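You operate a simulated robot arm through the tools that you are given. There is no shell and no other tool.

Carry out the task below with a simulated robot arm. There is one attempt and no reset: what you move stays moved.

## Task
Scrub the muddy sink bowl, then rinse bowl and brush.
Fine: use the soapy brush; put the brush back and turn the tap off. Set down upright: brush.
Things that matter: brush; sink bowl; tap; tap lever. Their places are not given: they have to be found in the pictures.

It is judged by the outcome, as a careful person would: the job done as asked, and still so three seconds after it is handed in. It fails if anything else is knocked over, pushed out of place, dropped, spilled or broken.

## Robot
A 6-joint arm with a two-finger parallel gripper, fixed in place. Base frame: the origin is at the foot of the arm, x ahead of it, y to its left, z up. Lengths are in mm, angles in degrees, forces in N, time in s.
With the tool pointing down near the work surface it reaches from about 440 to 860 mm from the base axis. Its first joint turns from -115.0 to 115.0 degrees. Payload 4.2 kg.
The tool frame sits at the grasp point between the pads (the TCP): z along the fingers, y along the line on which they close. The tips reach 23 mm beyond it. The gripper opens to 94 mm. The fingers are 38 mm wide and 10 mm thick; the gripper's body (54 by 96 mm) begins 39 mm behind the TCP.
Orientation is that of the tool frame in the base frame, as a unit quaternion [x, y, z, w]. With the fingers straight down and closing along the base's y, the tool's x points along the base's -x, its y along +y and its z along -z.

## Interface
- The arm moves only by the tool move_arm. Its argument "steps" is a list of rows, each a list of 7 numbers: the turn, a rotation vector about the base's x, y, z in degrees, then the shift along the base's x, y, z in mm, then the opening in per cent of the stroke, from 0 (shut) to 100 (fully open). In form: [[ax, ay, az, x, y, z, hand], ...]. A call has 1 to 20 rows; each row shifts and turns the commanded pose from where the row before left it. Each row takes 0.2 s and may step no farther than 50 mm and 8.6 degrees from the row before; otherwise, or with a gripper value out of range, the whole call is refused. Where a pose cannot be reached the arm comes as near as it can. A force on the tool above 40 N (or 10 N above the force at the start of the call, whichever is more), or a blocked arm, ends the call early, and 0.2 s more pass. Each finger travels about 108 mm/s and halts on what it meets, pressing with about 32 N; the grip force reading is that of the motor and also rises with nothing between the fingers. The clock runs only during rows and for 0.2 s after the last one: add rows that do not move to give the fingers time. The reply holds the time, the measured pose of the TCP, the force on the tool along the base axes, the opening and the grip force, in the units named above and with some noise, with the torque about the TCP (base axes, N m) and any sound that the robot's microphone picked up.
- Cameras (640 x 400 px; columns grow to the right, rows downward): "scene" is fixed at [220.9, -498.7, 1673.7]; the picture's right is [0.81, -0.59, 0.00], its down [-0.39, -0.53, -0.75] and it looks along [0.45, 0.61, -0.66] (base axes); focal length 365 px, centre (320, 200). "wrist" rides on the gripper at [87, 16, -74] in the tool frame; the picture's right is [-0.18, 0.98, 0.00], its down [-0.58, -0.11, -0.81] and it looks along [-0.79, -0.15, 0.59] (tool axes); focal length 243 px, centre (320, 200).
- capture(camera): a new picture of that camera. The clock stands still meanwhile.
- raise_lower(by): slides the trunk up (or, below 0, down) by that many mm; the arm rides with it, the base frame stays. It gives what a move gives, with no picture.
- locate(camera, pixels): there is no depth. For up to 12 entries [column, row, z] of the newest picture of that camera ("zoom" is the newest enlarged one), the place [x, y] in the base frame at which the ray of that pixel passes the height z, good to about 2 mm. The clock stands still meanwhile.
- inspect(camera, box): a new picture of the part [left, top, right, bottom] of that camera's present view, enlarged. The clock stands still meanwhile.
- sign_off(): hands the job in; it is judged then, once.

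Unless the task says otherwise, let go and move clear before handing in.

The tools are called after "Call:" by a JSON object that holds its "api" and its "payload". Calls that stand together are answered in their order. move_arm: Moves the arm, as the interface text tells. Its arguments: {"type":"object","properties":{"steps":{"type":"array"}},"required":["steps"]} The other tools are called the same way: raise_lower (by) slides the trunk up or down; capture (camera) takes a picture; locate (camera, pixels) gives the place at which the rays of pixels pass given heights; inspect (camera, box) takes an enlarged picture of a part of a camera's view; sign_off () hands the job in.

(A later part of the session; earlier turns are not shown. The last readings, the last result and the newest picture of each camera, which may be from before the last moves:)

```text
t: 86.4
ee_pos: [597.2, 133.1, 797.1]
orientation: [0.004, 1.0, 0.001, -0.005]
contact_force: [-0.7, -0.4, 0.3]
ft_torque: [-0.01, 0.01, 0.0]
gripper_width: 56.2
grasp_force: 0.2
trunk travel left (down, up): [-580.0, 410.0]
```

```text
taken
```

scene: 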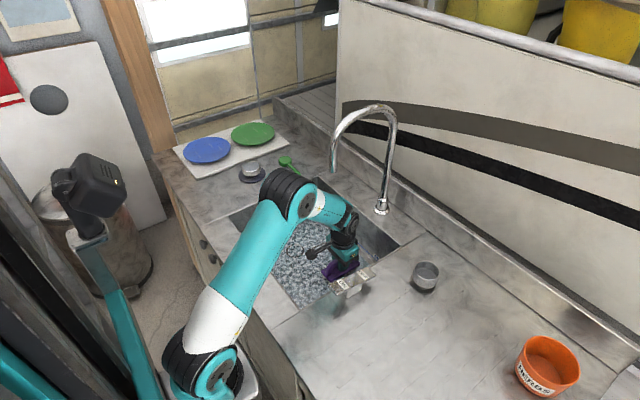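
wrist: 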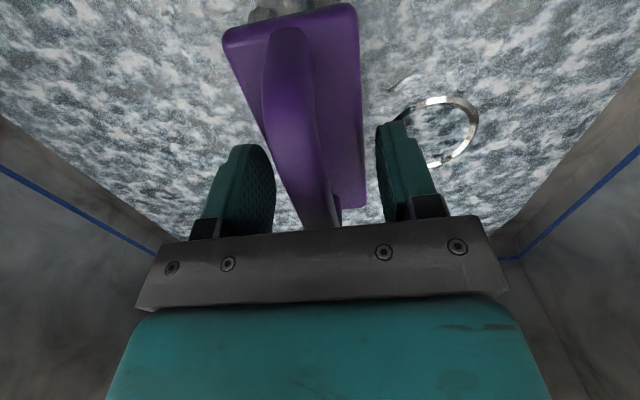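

The brush stands free on its bristles. I'll rise straight out of the bowl and look.

Call:
{"api": "move_arm", "payload": {"steps": [[0, 0, 0, 0, 0, 20, 60], [0, 0, 0, 0, 0, 40, 60], [0, 0, 0, 0, 0, 40, 60], [0, 0, 0, 0, 0, 40, 60], [0, 0, 0, 0, 0, 40, 60], [0, -0.5, 0, 0, 0, 35, 60], [0, 0, 0, 0, 0, 0, 60]]}}

Call:
{"api": "capture", "payload": {"camera": "scene"}}

Call:
{"api": "capture", "payload": {"camera": "wrist"}}

```text
t: 88.0
ee_pos: [596.7, 132.1, 1011.6]
orientation: [0.003, 1.0, 0.001, 0.0]
contact_force: [-0.4, -0.2, 2.0]
ft_torque: [0.0, 0.01, -0.01]
gripper_width: 56.4
grasp_force: 0.1
trunk travel left (down, up): [-580.0, 410.0]
```

```text
taken
```

scene: 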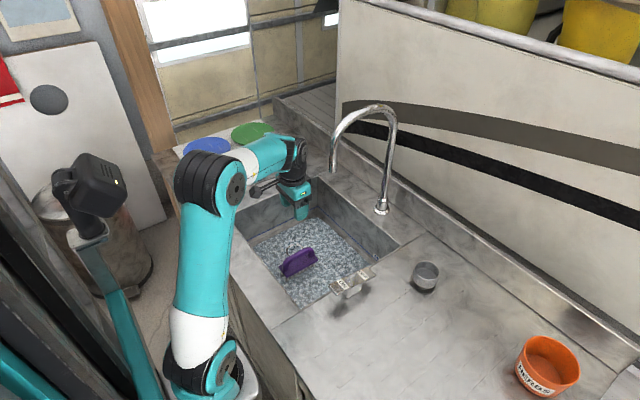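

```text
taken
```

wrist: 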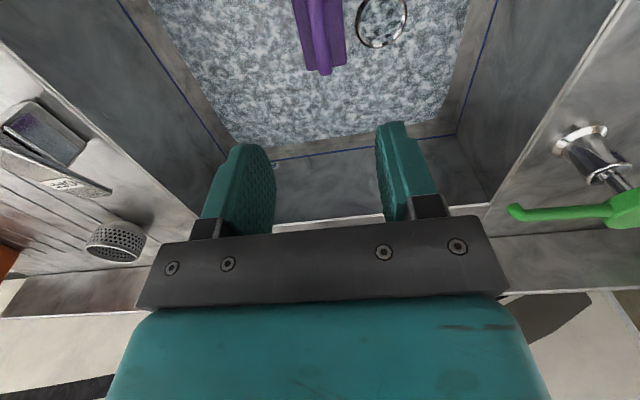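

The brush stands upright in the sudsy bowl at scene (299,262). I'll close the fingers and move above the ON end of the lever at about (552,−113).

Call:
{"api": "move_arm", "payload": {"steps": [[0, 0, 0, -7, -40, 3, 20], [0, 0, 0, -7, -41, 3, 0], [0, 0, 0, -7, -41, 0, 0], [0, 0, 0, -8, -41, 0, 0], [0, 0, 0, -8, -41, 0, 0], [0, 0, 0, -8, -41, 0, 0], [0, 0, 0, 0, 0, 0, 0]]}}

Call:
{"api": "inspect", "payload": {"camera": "scene", "box": [270, 200, 430, 320]}}

Call:
{"api": "capture", "payload": {"camera": "wrist"}}

```text
t: 89.6
ee_pos: [553.3, -113.3, 1019.4]
orientation: [0.003, 1.0, 0.001, 0.0]
contact_force: [-0.4, 0.1, 0.1]
ft_torque: [-0.03, 0.02, 0.02]
gripper_width: 0.1
grasp_force: 31.8
trunk travel left (down, up): [-580.0, 410.0]
```

```text
3.33 times, centred on (350, 260) of scene
```

zoom: 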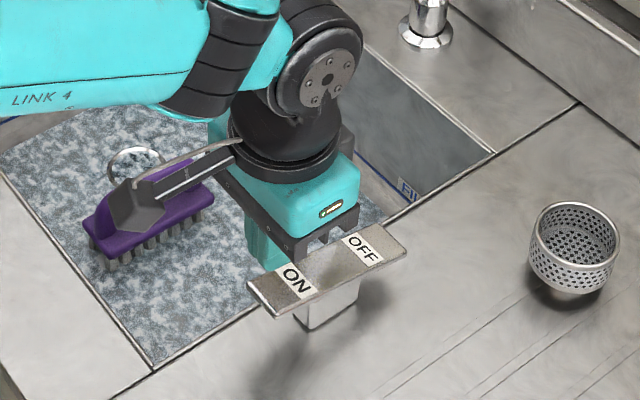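

```text
taken
```

wrist: 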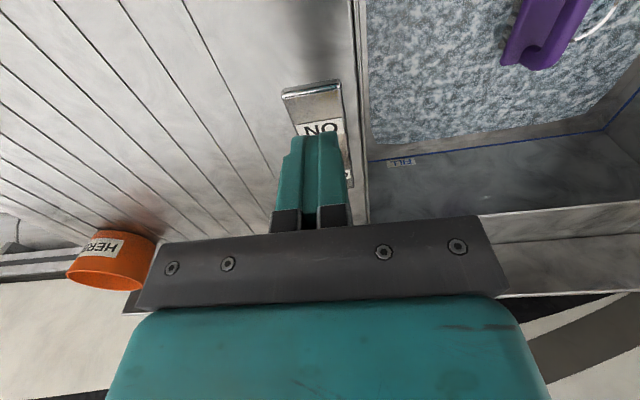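

The closed fingertips are above the ON label with the lever centred under them. I'll descend and press in small steps.

Call:
{"api": "move_arm", "payload": {"steps": [[0, 0, 0, 0, 0, -20, 0], [0, 0, 0, 0, 0, -12, 0], [0, 0, 0, 0, 0, -5, 0], [0, 0, 0, 0, 0, -4, 0], [0, 0, 0, 0, 0, -4, 0], [0, 0, 0, 0, 0, -4, 0], [0, 0, 0, 0, 0, -4, 0], [0, 0, 0, 0, 0, 0, 0]]}}

Call:
{"api": "inspect", "payload": {"camera": "scene", "box": [270, 150, 430, 320]}}

```text
t: 91.4
ee_pos: [551.3, -112.8, 967.4]
orientation: [0.003, 1.0, 0.001, 0.002]
contact_force: [-3.2, -1.1, 17.6]
ft_torque: [-0.08, -0.27, 0.11]
gripper_width: 0.0
grasp_force: 31.6
trunk travel left (down, up): [-580.0, 410.0]
```

```text
2.35 times, centred on (350, 235) of scene
```

zoom: 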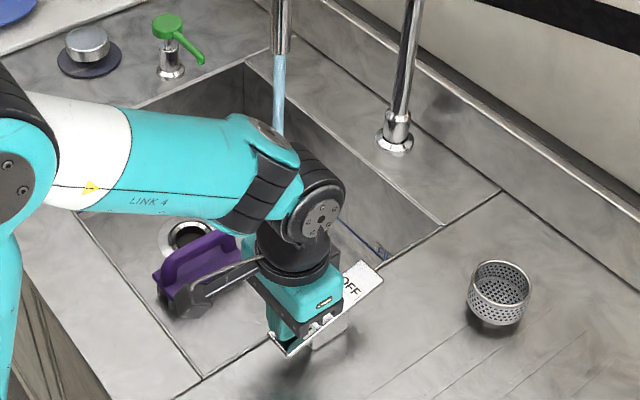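

The tap is on: a blue stream runs from the spout, and the suds have already been washed off the bowl. I'll lift off the lever and check that the water keeps running.

Call:
{"api": "move_arm", "payload": {"steps": [[0, 0, 0, 0, 0, 15, 0], [0, 0, 0, 0, 0, 25, 0], [0, 0, 0, 0, 0, 25, 0], [0, 0, 0, 0, 0, 0, 0]]}}

Call:
{"api": "capture", "payload": {"camera": "scene"}}

Call:
{"api": "inspect", "payload": {"camera": "scene", "box": [270, 150, 430, 320]}}

Call:
{"api": "capture", "payload": {"camera": "wrist"}}

```text
t: 92.4
ee_pos: [552.9, -114.8, 1029.8]
orientation: [0.004, 1.0, 0.001, 0.0]
contact_force: [-0.3, 0.0, 0.7]
ft_torque: [0.0, 0.01, 0.02]
gripper_width: 0.0
grasp_force: 32.4
trunk travel left (down, up): [-580.0, 410.0]
```

```text
taken
```

scene: 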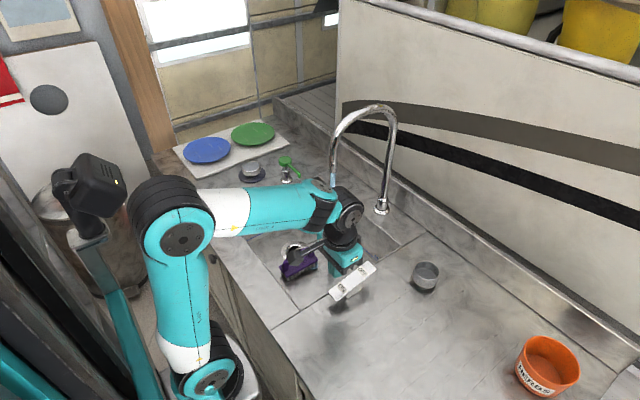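

```text
2.35 times, centred on (350, 235) of scene
```

zoom: 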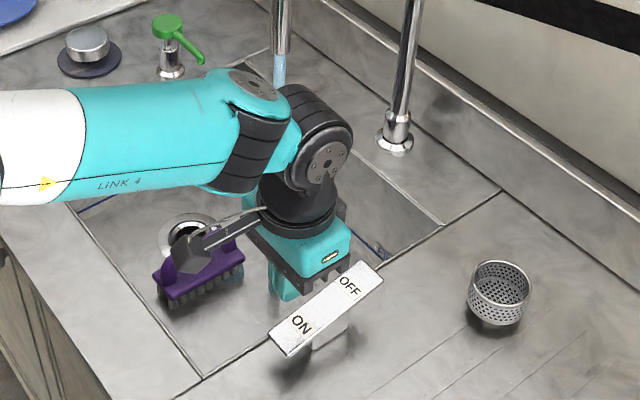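

```text
taken
```

wrist: 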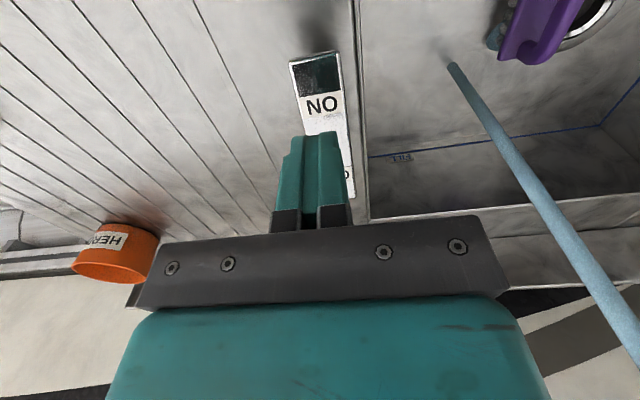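

The tap stays on with the lever tilted to ON, and the stream hits the floor at wrist (452,66). I'll locate the stream and view the brush.

Call:
{"api": "locate", "payload": {"camera": "wrist", "pixels": [[452, 66, 740], [500, 140, 900], [540, 190, 1000], [500, 140, 850], [540, 190, 950], [480, 105, 800], [480, 105, 850]]}}

Call:
{"api": "locate", "payload": {"camera": "scene", "pixels": [[332, 171, 1140], [332, 171, 1120], [333, 186, 1100], [333, 186, 1080], [299, 262, 800]]}}

```text
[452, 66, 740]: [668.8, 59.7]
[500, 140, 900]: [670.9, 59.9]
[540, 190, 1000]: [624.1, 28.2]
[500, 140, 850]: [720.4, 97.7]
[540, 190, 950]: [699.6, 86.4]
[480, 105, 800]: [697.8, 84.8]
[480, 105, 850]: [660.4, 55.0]
```

```text
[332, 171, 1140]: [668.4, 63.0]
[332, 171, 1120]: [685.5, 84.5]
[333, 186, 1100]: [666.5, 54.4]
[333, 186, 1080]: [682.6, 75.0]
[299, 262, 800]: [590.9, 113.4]
```

The stream falls at (669,60) from z≈1138, and the bowl floor looks clean. Now I'll open the fingers and return above the brush to pick it up.

Call:
{"api": "move_arm", "payload": {"steps": [[0, 0, 0, 5, 41, 0, 60], [0, 0, 0, 8, 41, 0, 60], [0, 0, 0, 8, 41, 0, 60], [0, 0, 0, 8, 41, 0, 60], [0, 0, 0, 8, 41, -5, 60], [0, 0, 0, 7, 41, -5, 60], [0, 0, 0, 0, 0, 0, 60]]}}

Call:
{"api": "capture", "payload": {"camera": "wrist"}}

Call:
{"api": "capture", "payload": {"camera": "scene"}}

```text
t: 94.0
ee_pos: [596.4, 134.7, 1020.1]
orientation: [0.003, 1.0, 0.0, 0.0]
contact_force: [0.3, -0.5, 0.0]
ft_torque: [-0.01, 0.01, -0.02]
gripper_width: 56.4
grasp_force: 0.0
trunk travel left (down, up): [-580.0, 410.0]
```

```text
taken
```

wrist: 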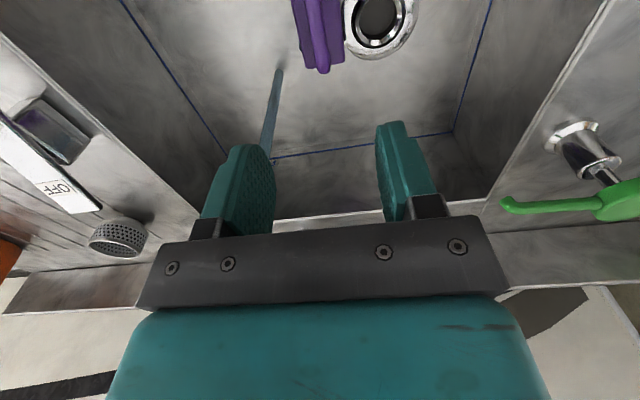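

```text
taken
```

scene: 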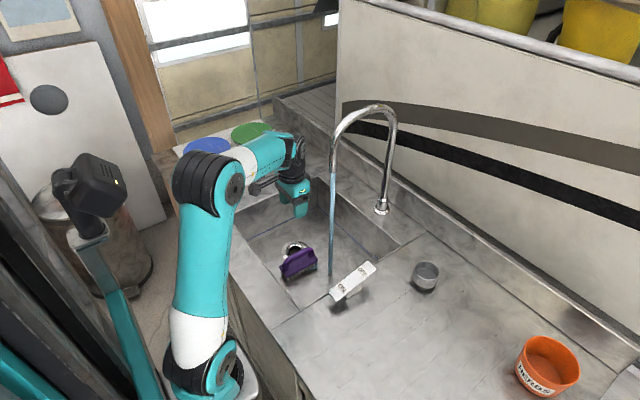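

The bowl is clean and the stream runs down at scene (331,275). I'll descend over the brush.

Call:
{"api": "move_arm", "payload": {"steps": [[0, 0, 0, 0, -1.5, -40, 60], [0, 0, 0, 0, 0, -40, 60], [0, 0, 0, 0, 0, -40, 60], [0, 0, 0, 0, 0, -40, 60], [0, 0, 0, 0, 0, -30, 60], [0, 0, 0, 0, 0, -20, 60], [0, 0, 0, 0, 0, -10, 60], [0, 0, 0, 0, 0, 0, 60]]}}

Call:
{"api": "capture", "payload": {"camera": "wrist"}}

```text
t: 95.8
ee_pos: [596.0, 131.6, 799.4]
orientation: [0.003, 1.0, 0.001, 0.0]
contact_force: [-0.3, -0.2, -0.1]
ft_torque: [-0.04, -0.01, 0.02]
gripper_width: 56.2
grasp_force: 0.0
trunk travel left (down, up): [-580.0, 410.0]
```

```text
taken
```

wrist: 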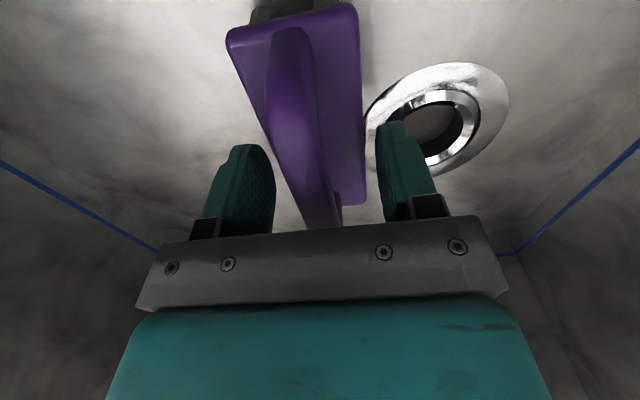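

The handle is between the fingers, so I'll close.

Call:
{"api": "move_arm", "payload": {"steps": [[0, 0, 0, 0, 0, 0, 35], [0, 0, 0, 0, 0, 0, 15], [0, 0, 0, 0, 0, 0, 0], [0, 0, 0, 0, 0, 0, 0], [0, 0, 0, 0, 0, 0, 0]]}}

Call:
{"api": "capture", "payload": {"camera": "wrist"}}

```text
t: 97.0
ee_pos: [595.8, 132.3, 800.4]
orientation: [0.003, 1.0, 0.001, 0.0]
contact_force: [-0.1, 0.4, 0.1]
ft_torque: [-0.01, 0.01, 0.0]
gripper_width: 15.1
grasp_force: 31.5
trunk travel left (down, up): [-580.0, 410.0]
```

```text
taken
```

wrist: 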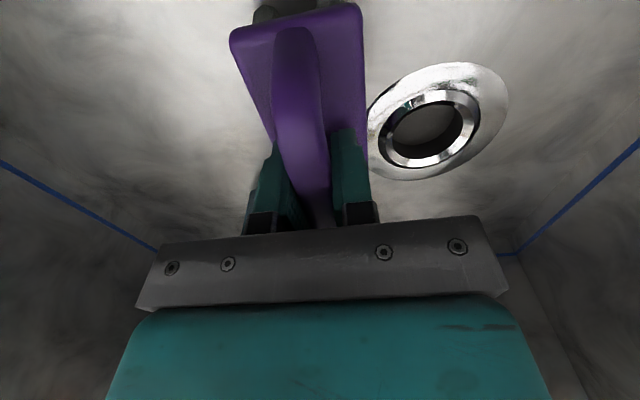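

Gripped at 15.1 mm. I'll lift about 50 mm and bring the brush's front end into the stream at (669,60), keeping the wrist out of the water.

Call:
{"api": "move_arm", "payload": {"steps": [[0, 0, 0, 0, 0, 25, 0], [0, 0, 0, 0, 0, 25, 0], [0, 0, 0, 0, -36, 0, 0], [0, 0, 0, 0, -36, 0, 0], [0, 0, 0, 10, 0, 0, 0], [0, 0, 0, 10, 0, 0, 0], [0, 0, 0, 0, 0, 0, 0], [0, 0, 0, 0, 0, 0, 0], [0, 0, 0, 0, 0, 0, 0]]}}

Call:
{"api": "inspect", "payload": {"camera": "scene", "box": [260, 150, 420, 300]}}

Call:
{"api": "capture", "payload": {"camera": "wrist"}}

```text
t: 99.0
ee_pos: [616.6, 59.1, 849.5]
orientation: [0.003, 1.0, 0.0, 0.0]
contact_force: [-0.4, 0.1, -1.4]
ft_torque: [0.0, 0.01, 0.01]
gripper_width: 15.0
grasp_force: 32.2
trunk travel left (down, up): [-580.0, 410.0]
```

```text
2.67 times, centred on (340, 225) of scene
```

zoom: 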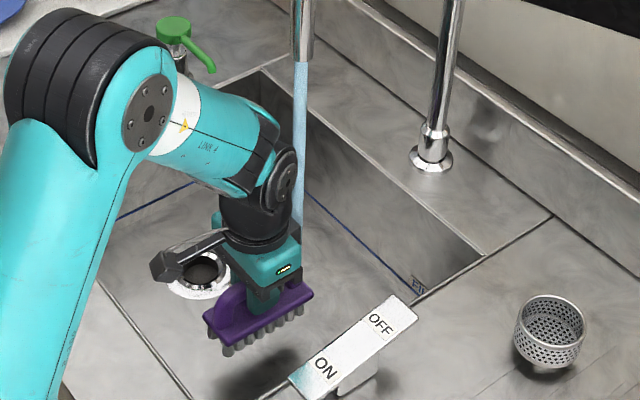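

```text
taken
```

wrist: 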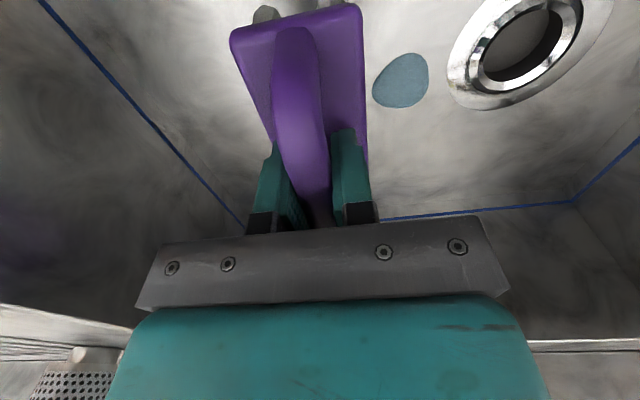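

There is a blue blob at wrist (400,80). I'll check where it lies and zoom in on the brush and stream.

Call:
{"api": "locate", "payload": {"camera": "wrist", "pixels": [[400, 80, 740], [400, 80, 800], [400, 80, 850]]}}

Call:
{"api": "inspect", "payload": {"camera": "scene", "box": [300, 200, 360, 260]}}

Call:
{"api": "inspect", "payload": {"camera": "wrist", "box": [220, 0, 480, 160]}}

```text
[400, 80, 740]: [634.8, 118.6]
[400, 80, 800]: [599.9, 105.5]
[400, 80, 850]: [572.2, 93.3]
```

```text
6.67 times, centred on (330, 230) of scene
```

zoom: 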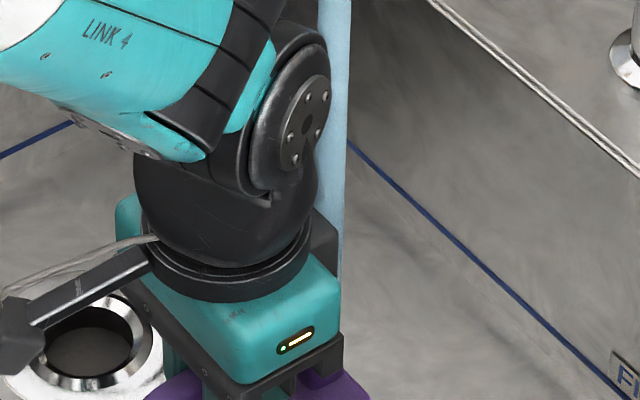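

```text
2.46 times, centred on (350, 80) of wrist
```

zoom: 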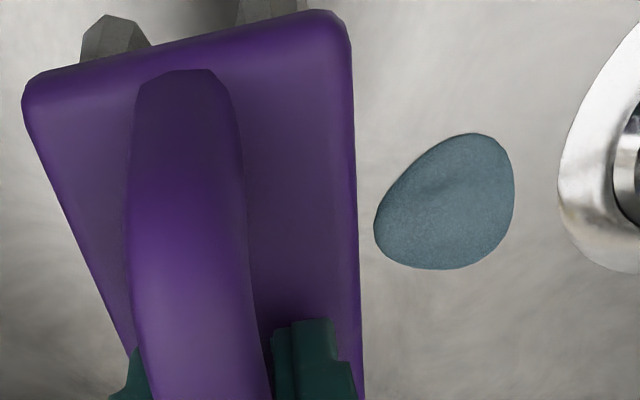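

The blob is just water running towards the drain; the bristles are still grey, so they need to be in the stream. I'll back the brush out, lean the tool sideways (top towards +y) so that the bristle side faces the stream, and bring it in.

Call:
{"api": "move_arm", "payload": {"steps": [[0, 0, 0, -5, 20, 5, 0], [0, 0, 0, 0, 25, 10, 0], [0, 0, 0, 15, 20, 5, 0], [0, 0, 0, 15, 0, 0, 0], [-7.5, 0, 0, 0, 0, 0, 0], [-7.5, 0, 0, 0, 0, 0, 0], [-7.5, 0, 0, 0, 0, 0, 0], [0, 0, 0, 0, 0, 0, 0]]}}

Call:
{"api": "inspect", "payload": {"camera": "scene", "box": [240, 130, 420, 300]}}

Call:
{"api": "capture", "payload": {"camera": "wrist"}}

```text
t: 100.8
ee_pos: [640.2, 124.6, 870.0]
orientation: [0.004, 0.981, -0.195, 0.001]
contact_force: [-0.1, 0.7, -0.2]
ft_torque: [0.01, -0.03, -0.02]
gripper_width: 15.1
grasp_force: 31.7
trunk travel left (down, up): [-580.0, 410.0]
```

```text
2.35 times, centred on (330, 215) of scene
```

zoom: 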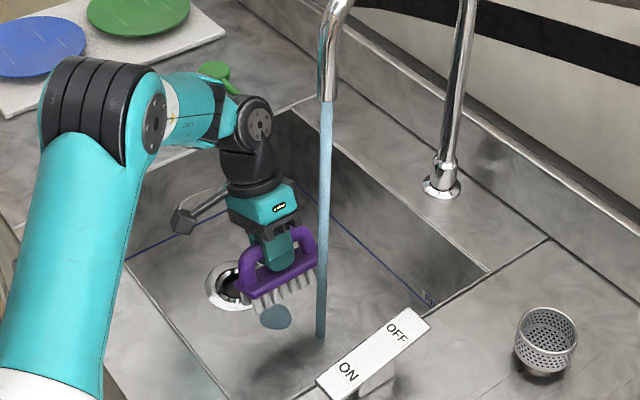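

```text
taken
```

wrist: 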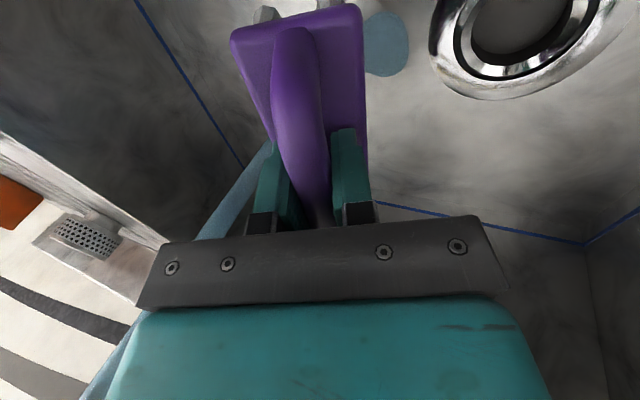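

The lean works and the stream runs beside the brush. I'll lean to 45° and move the bristles into the stream, passing it along the brush.

Call:
{"api": "move_arm", "payload": {"steps": [[-7.5, 0, 0, 0, 0, 0, 0], [-7.5, 0, 0, 0, 0, 0, 0], [-7.5, 0, 0, 0, 0, 0, 0], [0, 0, 0, 0, -8, 0, 0], [0, 0, 0, 0, -8, 0, 0], [0, 0, 0, 10, 0, 0, 0], [0, 0, 0, 10, 0, 0, 0], [0, 0, 0, 0, 0, 0, 0], [0, 0, 0, 0, 0, 0, 0]]}}

Call:
{"api": "inspect", "payload": {"camera": "scene", "box": [240, 130, 420, 300]}}

Call:
{"api": "inspect", "payload": {"camera": "scene", "box": [290, 210, 360, 280]}}

```text
t: 102.8
ee_pos: [660.1, 106.6, 869.6]
orientation: [0.002, 0.924, -0.381, 0.002]
contact_force: [-0.1, -0.5, -1.8]
ft_torque: [0.05, -0.01, -0.03]
gripper_width: 15.0
grasp_force: 32.3
trunk travel left (down, up): [-580.0, 410.0]
```

```text
2.35 times, centred on (330, 215) of scene
```

zoom: 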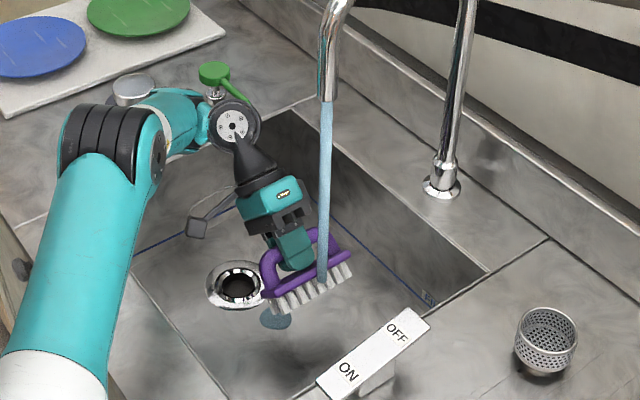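

```text
5.71 times, centred on (325, 245) of scene
```

zoom: 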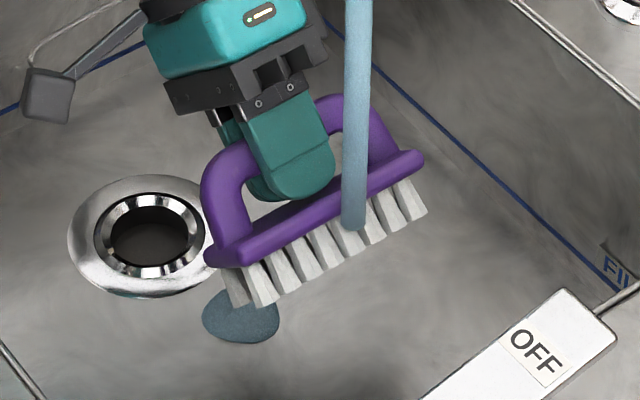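

The stream now falls right on the bristles, which look clean and white again. I'll pass the brush back and forth (staying clear of the soap nozzle at about (722,288)) to finish rinsing.

Call:
{"api": "move_arm", "payload": {"steps": [[0, 0, 0, -12, 0, 0, 0], [0, 0, 0, -12, 0, 0, 0], [0, 0, 0, -12, 0, 0, 0], [0, 0, 0, 0, 0, 0, 0], [0, 0, 0, 0, 4, 0, 0], [0, 0, 0, 12, 0, 0, 0], [0, 0, 0, 12, 0, 0, 0], [0, 0, 0, 12, 0, 0, 0], [0, 0, 0, 6, 0, 0, 0], [0, 0, 0, 0, -8, 0, 0], [0, 0, 0, 0, 0, 0, 0], [0, 0, 0, -12, 0, 0, 0], [0, 0, 0, -12, 0, 0, 0], [0, 0, 0, 0, 0, 0, 0]]}}

Call:
{"api": "inspect", "payload": {"camera": "scene", "box": [290, 210, 360, 280]}}

Call:
{"api": "capture", "payload": {"camera": "wrist"}}

```text
t: 105.8
ee_pos: [638.3, 99.0, 866.9]
orientation: [0.003, 0.924, -0.382, 0.002]
contact_force: [-0.2, -0.4, -1.4]
ft_torque: [0.02, 0.01, 0.01]
gripper_width: 14.8
grasp_force: 31.9
out of reach, approached as far as the arm can: row 8, 9
trunk travel left (down, up): [-580.0, 410.0]
```

```text
5.71 times, centred on (325, 245) of scene
```

zoom: 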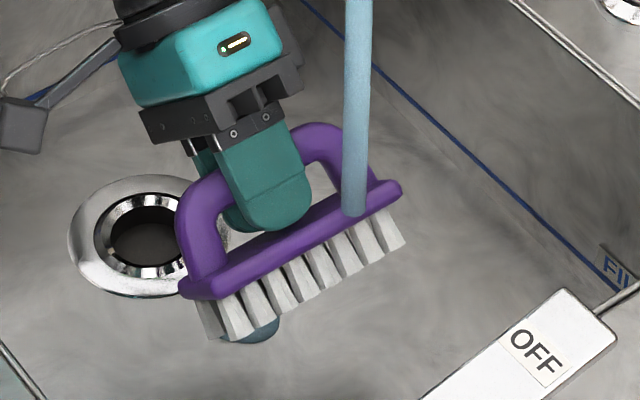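

```text
taken
```

wrist: 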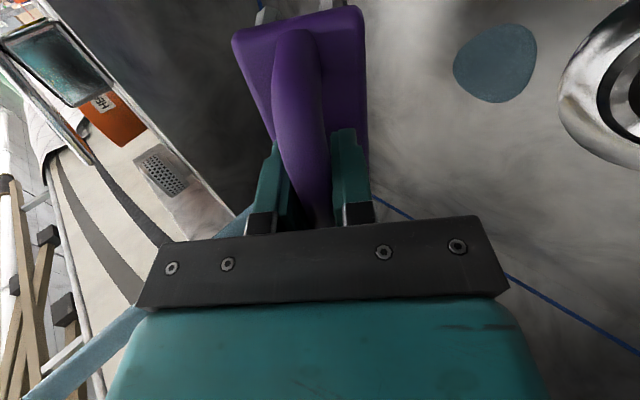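

The bristles are white again all along the brush. I'll move out of the stream, level the tool, and shift to (580,200), well away from the spout.

Call:
{"api": "move_arm", "payload": {"steps": [[0, 0, 0, -8, 12, 3, 0], [0, 0, 0, -8, 14, 5, 0], [7.5, 0, 0, 0, 0, 0, 0], [7.5, 0, 0, 0, 0, 0, 0], [7.5, 0, 0, 0, 0, 0, 0], [7.5, 0, 0, 0, 0, 0, 0], [7.5, 0, 0, 0, 0, 0, 0], [7.5, 0, 0, 0, 0, 0, 0], [0, 0, 0, -10, 25, 2, 0], [0, 0, 0, -15, 25, 2, 0], [0, 0, 0, -15, 25, 2, 0], [0, 0, 0, 0, 0, 0, 0]]}}

Call:
{"api": "capture", "payload": {"camera": "scene"}}

Call:
{"api": "capture", "payload": {"camera": "wrist"}}

```text
t: 108.4
ee_pos: [581.5, 200.9, 881.3]
orientation: [0.003, 1.0, 0.001, 0.0]
contact_force: [-0.1, -0.2, -1.4]
ft_torque: [-0.01, 0.0, -0.03]
gripper_width: 15.0
grasp_force: 32.2
trunk travel left (down, up): [-580.0, 410.0]
```

```text
taken
```

scene: 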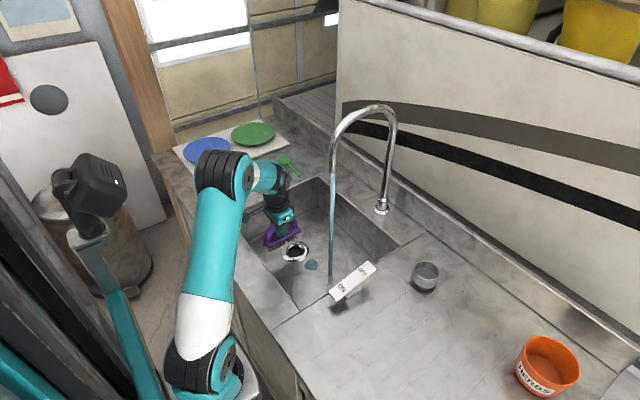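

```text
taken
```

wrist: 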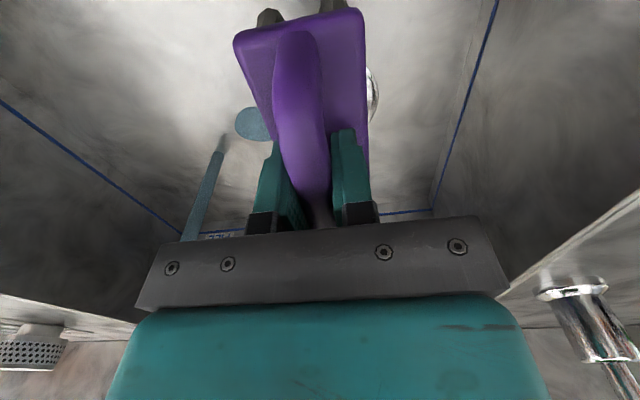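

I'll zoom in to check whether the bristles and floor are really clean, including the blue spot at scene (311,265).

Call:
{"api": "inspect", "payload": {"camera": "wrist", "box": [210, 0, 410, 150]}}

Call:
{"api": "inspect", "payload": {"camera": "scene", "box": [255, 205, 335, 275]}}

Call:
{"api": "inspect", "payload": {"camera": "scene", "box": [230, 170, 410, 310]}}

```text
2.67 times, centred on (310, 75) of wrist
```

zoom: 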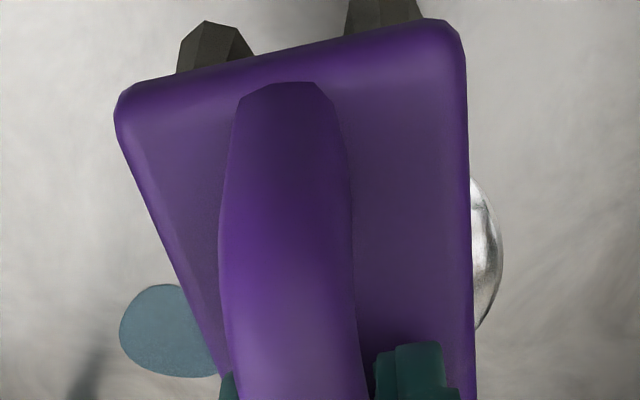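

```text
5.71 times, centred on (295, 240) of scene
```

zoom: 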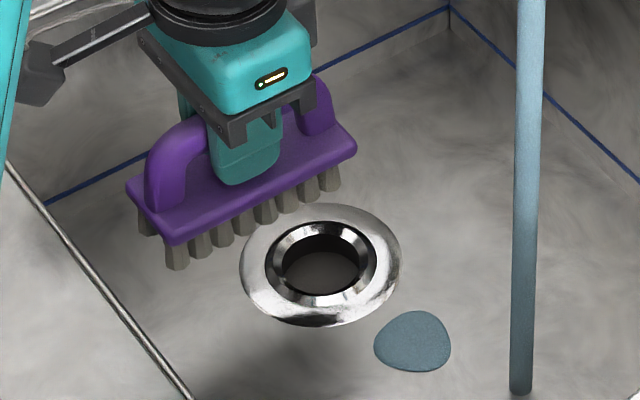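

```text
2.86 times, centred on (320, 240) of scene
```

zoom: 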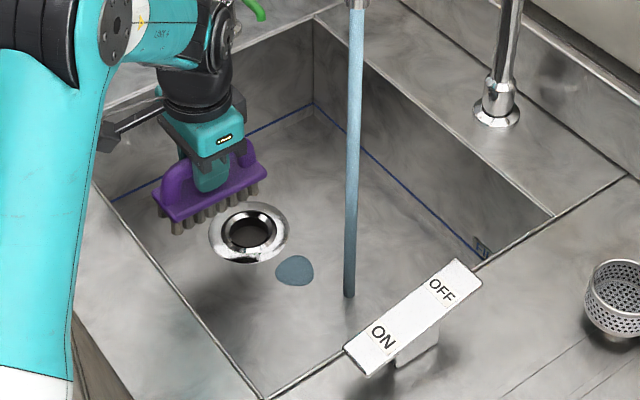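

Call:
{"api": "locate", "payload": {"camera": "scene", "pixels": [[311.1, 264.5, 740], [311.1, 264.5, 745], [330.3, 274, 740], [295.5, 251, 740]]}}

Call:
{"api": "locate", "payload": {"camera": "wrist", "pixels": [[252, 124, 740], [252, 124, 760], [220, 140, 740]]}}

```text
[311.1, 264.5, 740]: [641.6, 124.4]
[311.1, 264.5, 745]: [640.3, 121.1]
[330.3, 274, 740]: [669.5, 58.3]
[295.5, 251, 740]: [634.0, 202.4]
```

```text
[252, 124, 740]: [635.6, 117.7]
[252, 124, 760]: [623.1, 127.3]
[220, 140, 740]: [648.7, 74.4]
```

The blue spot lies on the floor between the stream's foot and the drain and was there since the tap came on, so it is running water. I'll raise the trunk 170 mm here (clear of the spout) to get a good posture for putting the brush back.

Call:
{"api": "raise_lower", "payload": {"by": 170}}

Call:
{"api": "inspect", "payload": {"camera": "scene", "box": [230, 130, 350, 230]}}

Call:
{"api": "capture", "payload": {"camera": "scene"}}

```text
t: 110.3
ee_pos: [581.2, 201.1, 1050.5]
orientation: [0.003, 1.0, 0.001, 0.0]
contact_force: [-0.8, 0.1, -1.7]
ft_torque: [-0.03, -0.02, 0.0]
gripper_width: 15.3
grasp_force: 32.5
trunk travel left (down, up): [-750.0, 240.0]
```

```text
4.00 times, centred on (290, 180) of scene
```

zoom: 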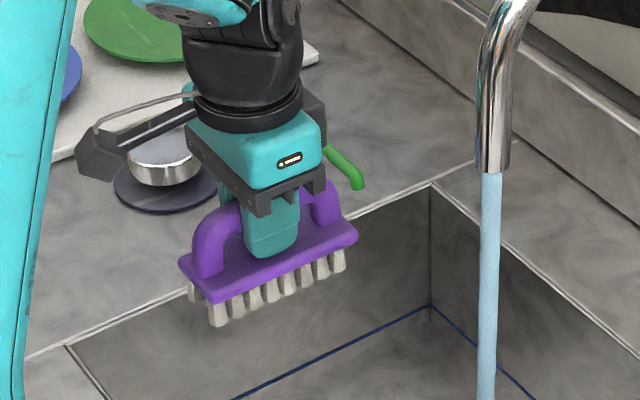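

```text
taken
```

scene: 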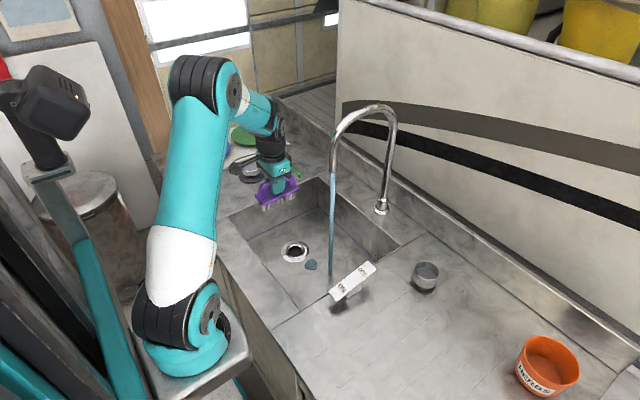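

Call:
{"api": "inspect", "payload": {"camera": "scene", "box": [255, 175, 305, 215]}}

Call:
{"api": "inspect", "payload": {"camera": "wrist", "box": [210, 0, 410, 150]}}

```text
10.00 times, centred on (280, 195) of scene
```

zoom: 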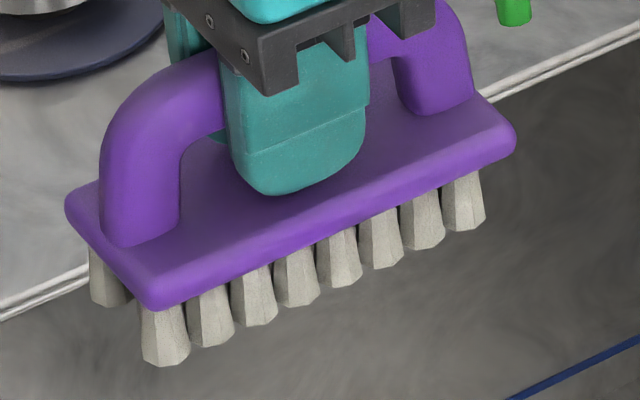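

```text
2.67 times, centred on (310, 75) of wrist
```

zoom: 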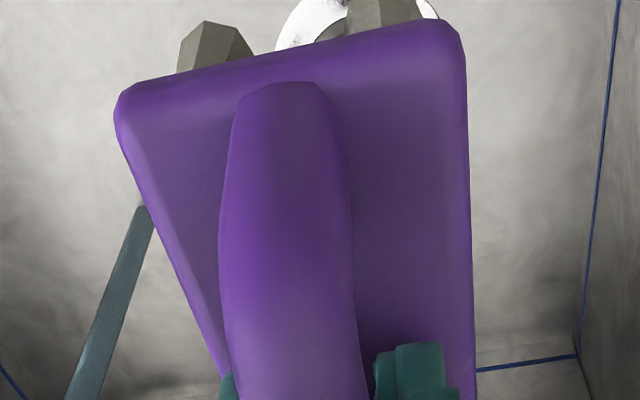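

The bristles are now a uniform clean beige with no white suds left. I'll measure where the brush sits in the grip so it can go back exactly to its place.

Call:
{"api": "locate", "payload": {"camera": "zoom", "pixels": [[116, 108, 1014.5], [462, 40, 1014.5], [116, 108, 1010], [462, 40, 1010]]}}

```text
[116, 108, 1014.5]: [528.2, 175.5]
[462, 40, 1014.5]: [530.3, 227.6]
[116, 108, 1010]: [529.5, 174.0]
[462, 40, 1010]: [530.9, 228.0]
```

The brush now sits about 7 mm forward in the grip with −2.3° yaw. I'll travel to its home, aiming the TCP at (492,459.5) with a 6.5° yaw so that the brush centre lands on (499.5,459).

Call:
{"api": "move_arm", "payload": {"steps": [[0, 0, 0, -12.7, 37, -2, 0], [0, 0, 0, -12.7, 37, -2, 0], [0, 0, 0, -12.7, 37, -2, 0], [0, 0, 3.5, -12.7, 37, -2, 0], [0, 0, 3, -12.7, 37, -2, 0], [0, 0, 0, -12.7, 37, -5, 0], [0, 0, 0, -12.7, 36.5, -5, 0], [0, 0, 0, 0, 0, 0, 0]]}}

Call:
{"api": "capture", "payload": {"camera": "wrist"}}

Call:
{"api": "inspect", "payload": {"camera": "scene", "box": [150, 90, 310, 220]}}

```text
t: 112.1
ee_pos: [493.4, 459.0, 1030.5]
orientation: [-0.053, 0.999, 0.001, 0.0]
contact_force: [1.7, 0.0, -1.3]
ft_torque: [0.04, -0.02, -0.01]
gripper_width: 15.0
grasp_force: 32.2
trunk travel left (down, up): [-750.0, 240.0]
```

```text
taken
```

wrist: 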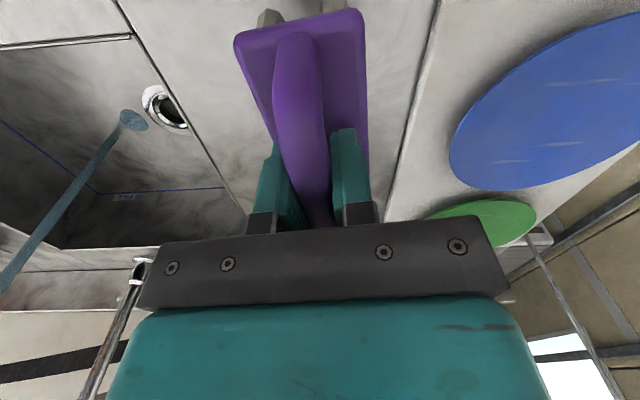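

```text
3.08 times, centred on (230, 155) of scene
```

zoom: 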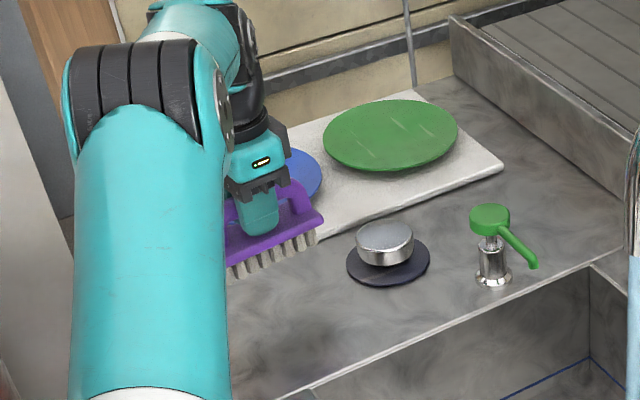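

I'm above the brush's home with no reach problems. I'll lower towards the counter.

Call:
{"api": "move_arm", "payload": {"steps": [[0, 0, 0, -0.5, 0.5, -25, 0], [0, 0, 0, 0, 0, -20, 0], [0, 0, 0, 0, 0, -8, 0], [0, 0, 0, 0, 0, -4, 0], [0, 0, 0, 0, 0, -3, 0], [0, 0, 0, 0, 0, 0, 0]]}}

```text
t: 113.5
ee_pos: [492.3, 459.6, 970.6]
orientation: [-0.053, 0.999, 0.001, 0.0]
contact_force: [0.8, 0.6, -1.8]
ft_torque: [0.03, -0.01, 0.03]
gripper_width: 15.1
grasp_force: 31.8
trunk travel left (down, up): [-750.0, 240.0]
```

Call:
{"api": "move_arm", "payload": {"steps": [[0, 0, 0, 0, 0, -1.5, 0], [0, 0, 0, 0, 0, -1.5, 0], [0, 0, 0, 0, 0, -1, 0], [0, 0, 0, 0, 0, 0, 0]]}}

```text
t: 114.5
ee_pos: [492.3, 459.9, 966.2]
orientation: [-0.053, 0.999, 0.0, 0.0]
contact_force: [0.0, 0.6, -1.2]
ft_torque: [0.03, 0.04, -0.01]
gripper_width: 15.1
grasp_force: 32.6
trunk travel left (down, up): [-750.0, 240.0]
```

Call:
{"api": "move_arm", "payload": {"steps": [[0, 0, 0, 0, 0, -1, 0], [0, 0, 0, 0, 0, -1, 0], [0, 0, 0, 0, 0, 0, 0]]}}

```text
t: 115.3
ee_pos: [492.6, 459.1, 963.2]
orientation: [-0.053, 0.999, 0.001, 0.0]
contact_force: [0.2, -1.3, -1.4]
ft_torque: [0.02, 0.0, 0.01]
gripper_width: 15.2
grasp_force: 32.0
trunk travel left (down, up): [-750.0, 240.0]
```

Call:
{"api": "move_arm", "payload": {"steps": [[0, 0, 0, 0, 0, -1, 0], [0, 0, 0, 0, 0, -1, 0], [0, 0, 0, 0, 0, 0, 0]]}}

Call:
{"api": "inspect", "payload": {"camera": "scene", "box": [190, 155, 254, 205]}}

```text
t: 116.1
ee_pos: [492.9, 460.3, 962.8]
orientation: [-0.054, 0.999, 0.002, 0.001]
contact_force: [-0.1, 0.2, -1.6]
ft_torque: [-0.01, 0.0, 0.01]
gripper_width: 14.9
grasp_force: 31.4
trunk travel left (down, up): [-750.0, 240.0]
```

```text
8.00 times, centred on (222, 180) of scene
```

zoom: 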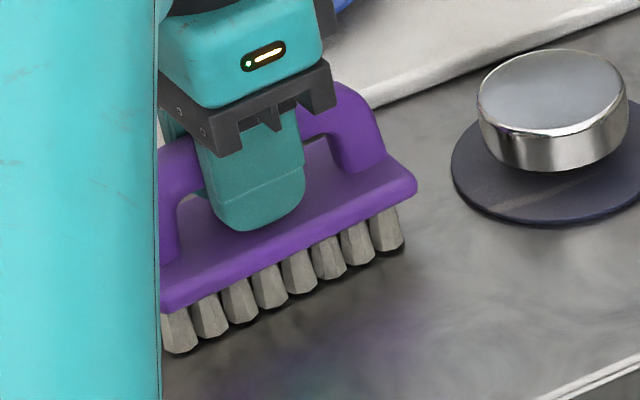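

The brush is within a few mm of its original place (far bristle at zoom (393,250) versus (400,250) originally). I'll shift +3.5 mm in x and lower to touch.

Call:
{"api": "move_arm", "payload": {"steps": [[0, 0, 0, 0, 0, 1.5, 0], [0, 0, 0, 3.5, 0, 0, 0], [0, 0, 0, 0, 0, -1.5, 0], [0, 0, 0, 0, 0, -1, 0], [0, 0, 0, 0, 0, 0, 0]]}}

```text
t: 117.3
ee_pos: [496.3, 459.7, 960.8]
orientation: [-0.053, 0.999, 0.001, -0.001]
contact_force: [0.4, 0.3, -1.2]
ft_torque: [0.04, 0.0, 0.01]
gripper_width: 15.0
grasp_force: 32.0
trunk travel left (down, up): [-750.0, 240.0]
```

Call:
{"api": "move_arm", "payload": {"steps": [[0, 0, 0, 0, 0, -1, 0], [0, 0, 0, 0, 0, -1, 0], [0, 0, 0, 0, 0, 0, 0]]}}

```text
t: 118.1
ee_pos: [495.7, 459.5, 960.2]
orientation: [-0.053, 0.999, 0.002, 0.0]
contact_force: [0.6, 2.6, 7.3]
ft_torque: [-0.1, 0.41, -0.04]
gripper_width: 14.9
grasp_force: 32.0
trunk travel left (down, up): [-750.0, 240.0]
```

Contact at 7 N. I'll release gently.

Call:
{"api": "move_arm", "payload": {"steps": [[0, 0, 0, 0, 0, 0.3, 0], [0, 0, 0, 0, 0, 0, 20], [0, 0, 0, 0, 0, 0, 35], [0, 0, 0, 0, 0, 0, 55], [0, 0, 0, 0, 0, 0, 60], [0, 0, 0, 0, 0, 0, 60]]}}

Call:
{"api": "capture", "payload": {"camera": "wrist"}}

```text
t: 119.5
ee_pos: [494.8, 459.0, 959.5]
orientation: [-0.053, 0.999, 0.001, 0.0]
contact_force: [-0.3, -0.4, 0.5]
ft_torque: [-0.04, 0.01, 0.01]
gripper_width: 56.4
grasp_force: 0.1
trunk travel left (down, up): [-750.0, 240.0]
```

```text
taken
```

wrist: 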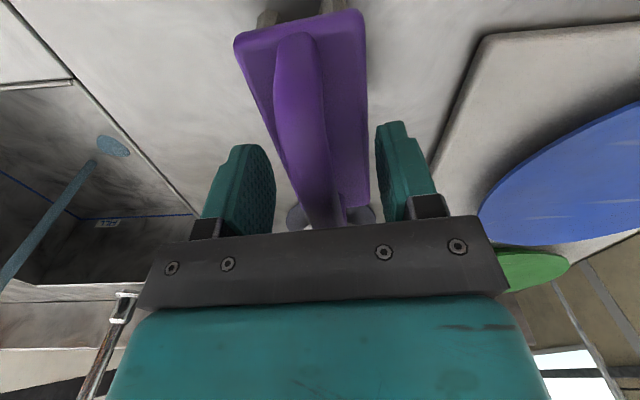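

The brush stands on its own. I'll rise straight up, close the fingers, and swing back along x≈520 (clear of the spout) towards the lever.

Call:
{"api": "move_arm", "payload": {"steps": [[0, 0, 0, 0, 0, 20, 60], [0, 0, 0, 0, 0, 30, 60], [0, 0, 0, 0, 0, 30, 60], [0, 0, 0, 0, 0, 15, 60], [0, 0, -3.5, 4, -43, 0, 20], [0, 0, -3, 4, -43, 0, 0], [0, 0, 0, 4, -43, 0, 0], [0, 0, 0, 4, -43, 0, 0], [0, 0, 0, 4, -43, 0, 0], [0, 0, 0, 4, -43, 0, 0], [0, 0, 0, 0, 0, 0, 0]]}}

Call:
{"api": "capture", "payload": {"camera": "scene"}}

Call:
{"api": "inspect", "payload": {"camera": "scene", "box": [180, 140, 300, 215]}}

```text
t: 121.9
ee_pos: [519.5, 201.3, 1053.9]
orientation: [0.003, 1.0, 0.001, 0.001]
contact_force: [0.2, -0.1, -0.6]
ft_torque: [-0.01, -0.02, -0.01]
gripper_width: 0.0
grasp_force: 32.0
trunk travel left (down, up): [-750.0, 240.0]
```

```text
taken
```

scene: 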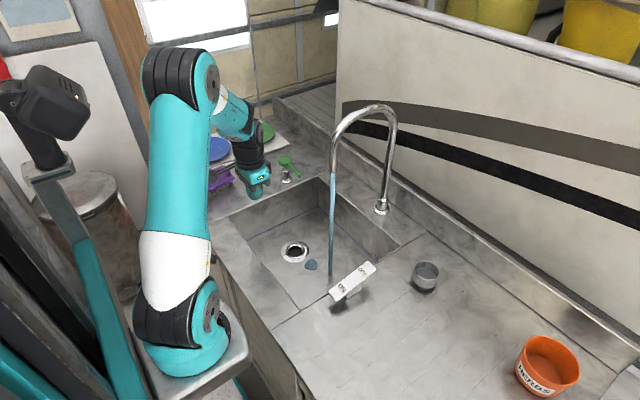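

```text
5.33 times, centred on (240, 178) of scene
```

zoom: 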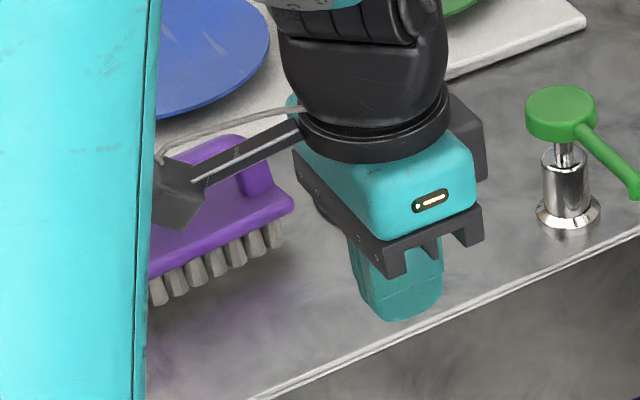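

The brush is back upright in its place. Next: over to the OFF end of the lever at about (650,−113).

Call:
{"api": "move_arm", "payload": {"steps": [[0, 0, 0, 3, -45, 0, 0], [0, 0, 0, 3, -45, 0, 0], [0, 0, 0, 3, -45, 0, 0], [0, 0, 0, 3, -45, 0, 0], [0, 0, 0, 3, -45, 0, 0], [0, 0, 0, 3, -45, 0, 0], [0, 0, 0, 3, -45, 0, 0], [0, 0, 0, 36, 0, -10, 0], [0, 0, 0, 36, 0, -10, 0], [0, 0, 0, 36, 0, -10, 0], [0, 0, 0, 0, 0, 0, 0]]}}

Call:
{"api": "inspect", "payload": {"camera": "scene", "box": [290, 190, 430, 310]}}

Call:
{"api": "capture", "payload": {"camera": "wrist"}}

```text
t: 124.3
ee_pos: [649.0, -114.0, 1025.0]
orientation: [0.003, 1.0, 0.002, 0.0]
contact_force: [-0.4, 0.3, -0.5]
ft_torque: [-0.01, -0.04, -0.02]
gripper_width: 0.2
grasp_force: 32.1
trunk travel left (down, up): [-750.0, 240.0]
```

```text
3.33 times, centred on (360, 250) of scene
```

zoom: 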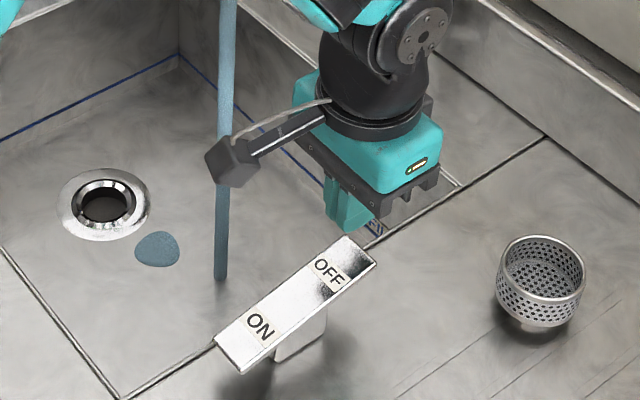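

```text
taken
```

wrist: 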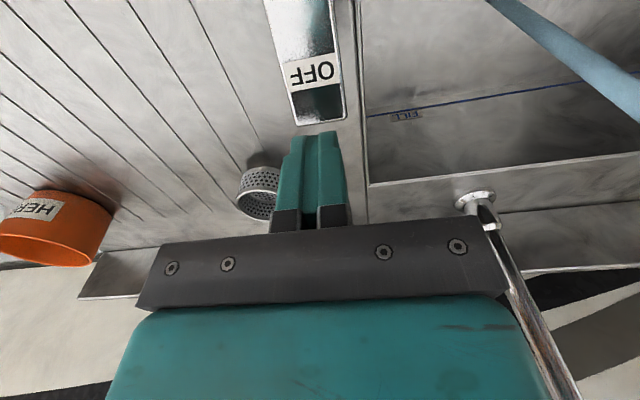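

I'll verify where the OFF end lies before pressing.

Call:
{"api": "locate", "payload": {"camera": "wrist", "pixels": [[320, 116, 958], [297, 118, 958], [344, 112, 958], [312, 72, 955]]}}

Call:
{"api": "locate", "payload": {"camera": "scene", "pixels": [[365, 262, 958], [376.5, 269.5, 958], [363, 271, 955]]}}

```text
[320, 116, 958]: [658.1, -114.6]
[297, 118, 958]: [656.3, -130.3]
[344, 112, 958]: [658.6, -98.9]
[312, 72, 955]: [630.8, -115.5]
```

```text
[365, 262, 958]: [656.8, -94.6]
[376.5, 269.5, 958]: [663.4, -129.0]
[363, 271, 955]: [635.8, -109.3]
```

The OFF end's edge is at x≈660, centred on y≈−114. I'll shift to x≈644 and press down in small steps.

Call:
{"api": "move_arm", "payload": {"steps": [[0, 0, 0, -4.5, 0, -20, 0], [0, 0, 0, 0, 0, -18, 0], [0, 0, 0, 0, 0, -4, 0], [0, 0, 0, 0, 0, -4, 0], [0, 0, 0, 0, 0, -4, 0], [0, 0, 0, 0, 0, -4, 0], [0, 0, 0, 0, 0, -3, 0], [0, 0, 0, 0, 0, 0, 0]]}}

Call:
{"api": "inspect", "payload": {"camera": "scene", "box": [270, 130, 430, 310]}}

```text
t: 126.1
ee_pos: [645.1, -114.7, 968.4]
orientation: [0.003, 1.0, 0.001, 0.0]
contact_force: [-0.2, 0.0, 1.0]
ft_torque: [0.0, 0.05, 0.03]
gripper_width: 0.0
grasp_force: 32.2
trunk travel left (down, up): [-750.0, 240.0]
```

```text
2.22 times, centred on (350, 220) of scene
```

zoom: 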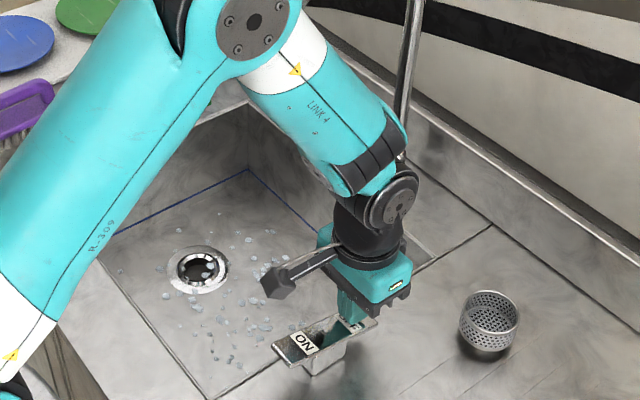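

The stream is gone and the lever has flipped back to OFF; only droplets remain. I'll lift straight off and check.

Call:
{"api": "move_arm", "payload": {"steps": [[0, 0, 0, 0, 0, 15, 0], [0, 0, 0, 0, 0, 25, 0], [0, 0, 0, 0, 0, 20, 0], [0, 0, 0, -36, 0, 8, 0], [0, 0, 0, -36, 0, 8, 0], [0, 0, 0, -36, 0, 5, 0], [0, 0, 0, 0, 0, 0, 0]]}}

Call:
{"api": "capture", "payload": {"camera": "scene"}}

Call:
{"api": "inspect", "payload": {"camera": "scene", "box": [290, 100, 430, 310]}}

Call:
{"api": "capture", "payload": {"camera": "wrist"}}

```text
t: 127.7
ee_pos: [536.8, -114.1, 1048.8]
orientation: [0.003, 1.0, 0.002, 0.0]
contact_force: [0.1, 0.1, -0.4]
ft_torque: [0.01, 0.02, -0.03]
gripper_width: 0.0
grasp_force: 32.1
trunk travel left (down, up): [-750.0, 240.0]
```

```text
taken
```

scene: 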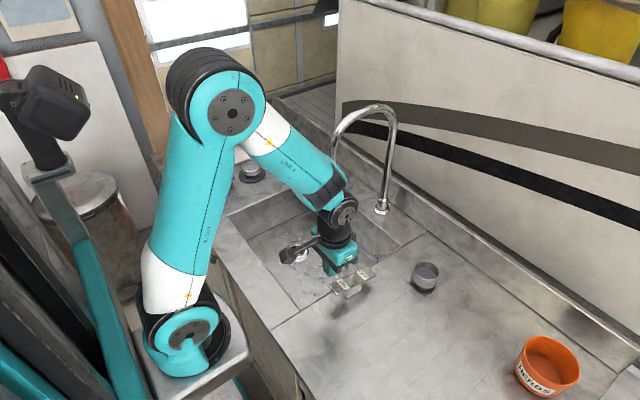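

```text
1.90 times, centred on (360, 205) of scene
```

zoom: 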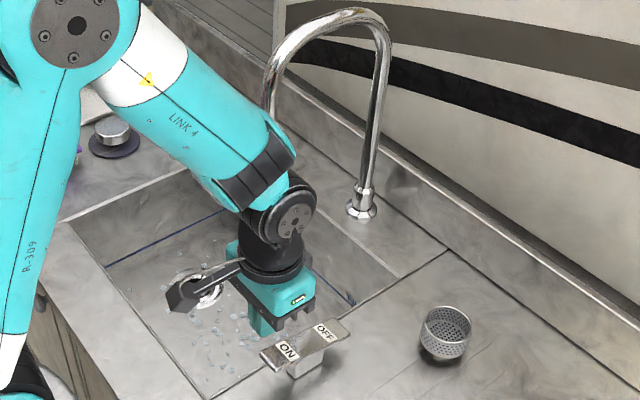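

```text
taken
```

wrist: 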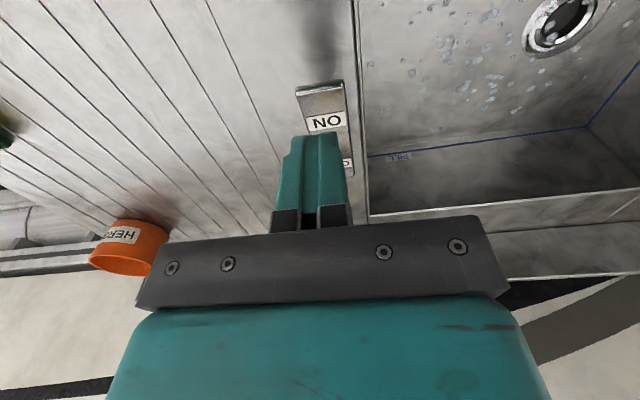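

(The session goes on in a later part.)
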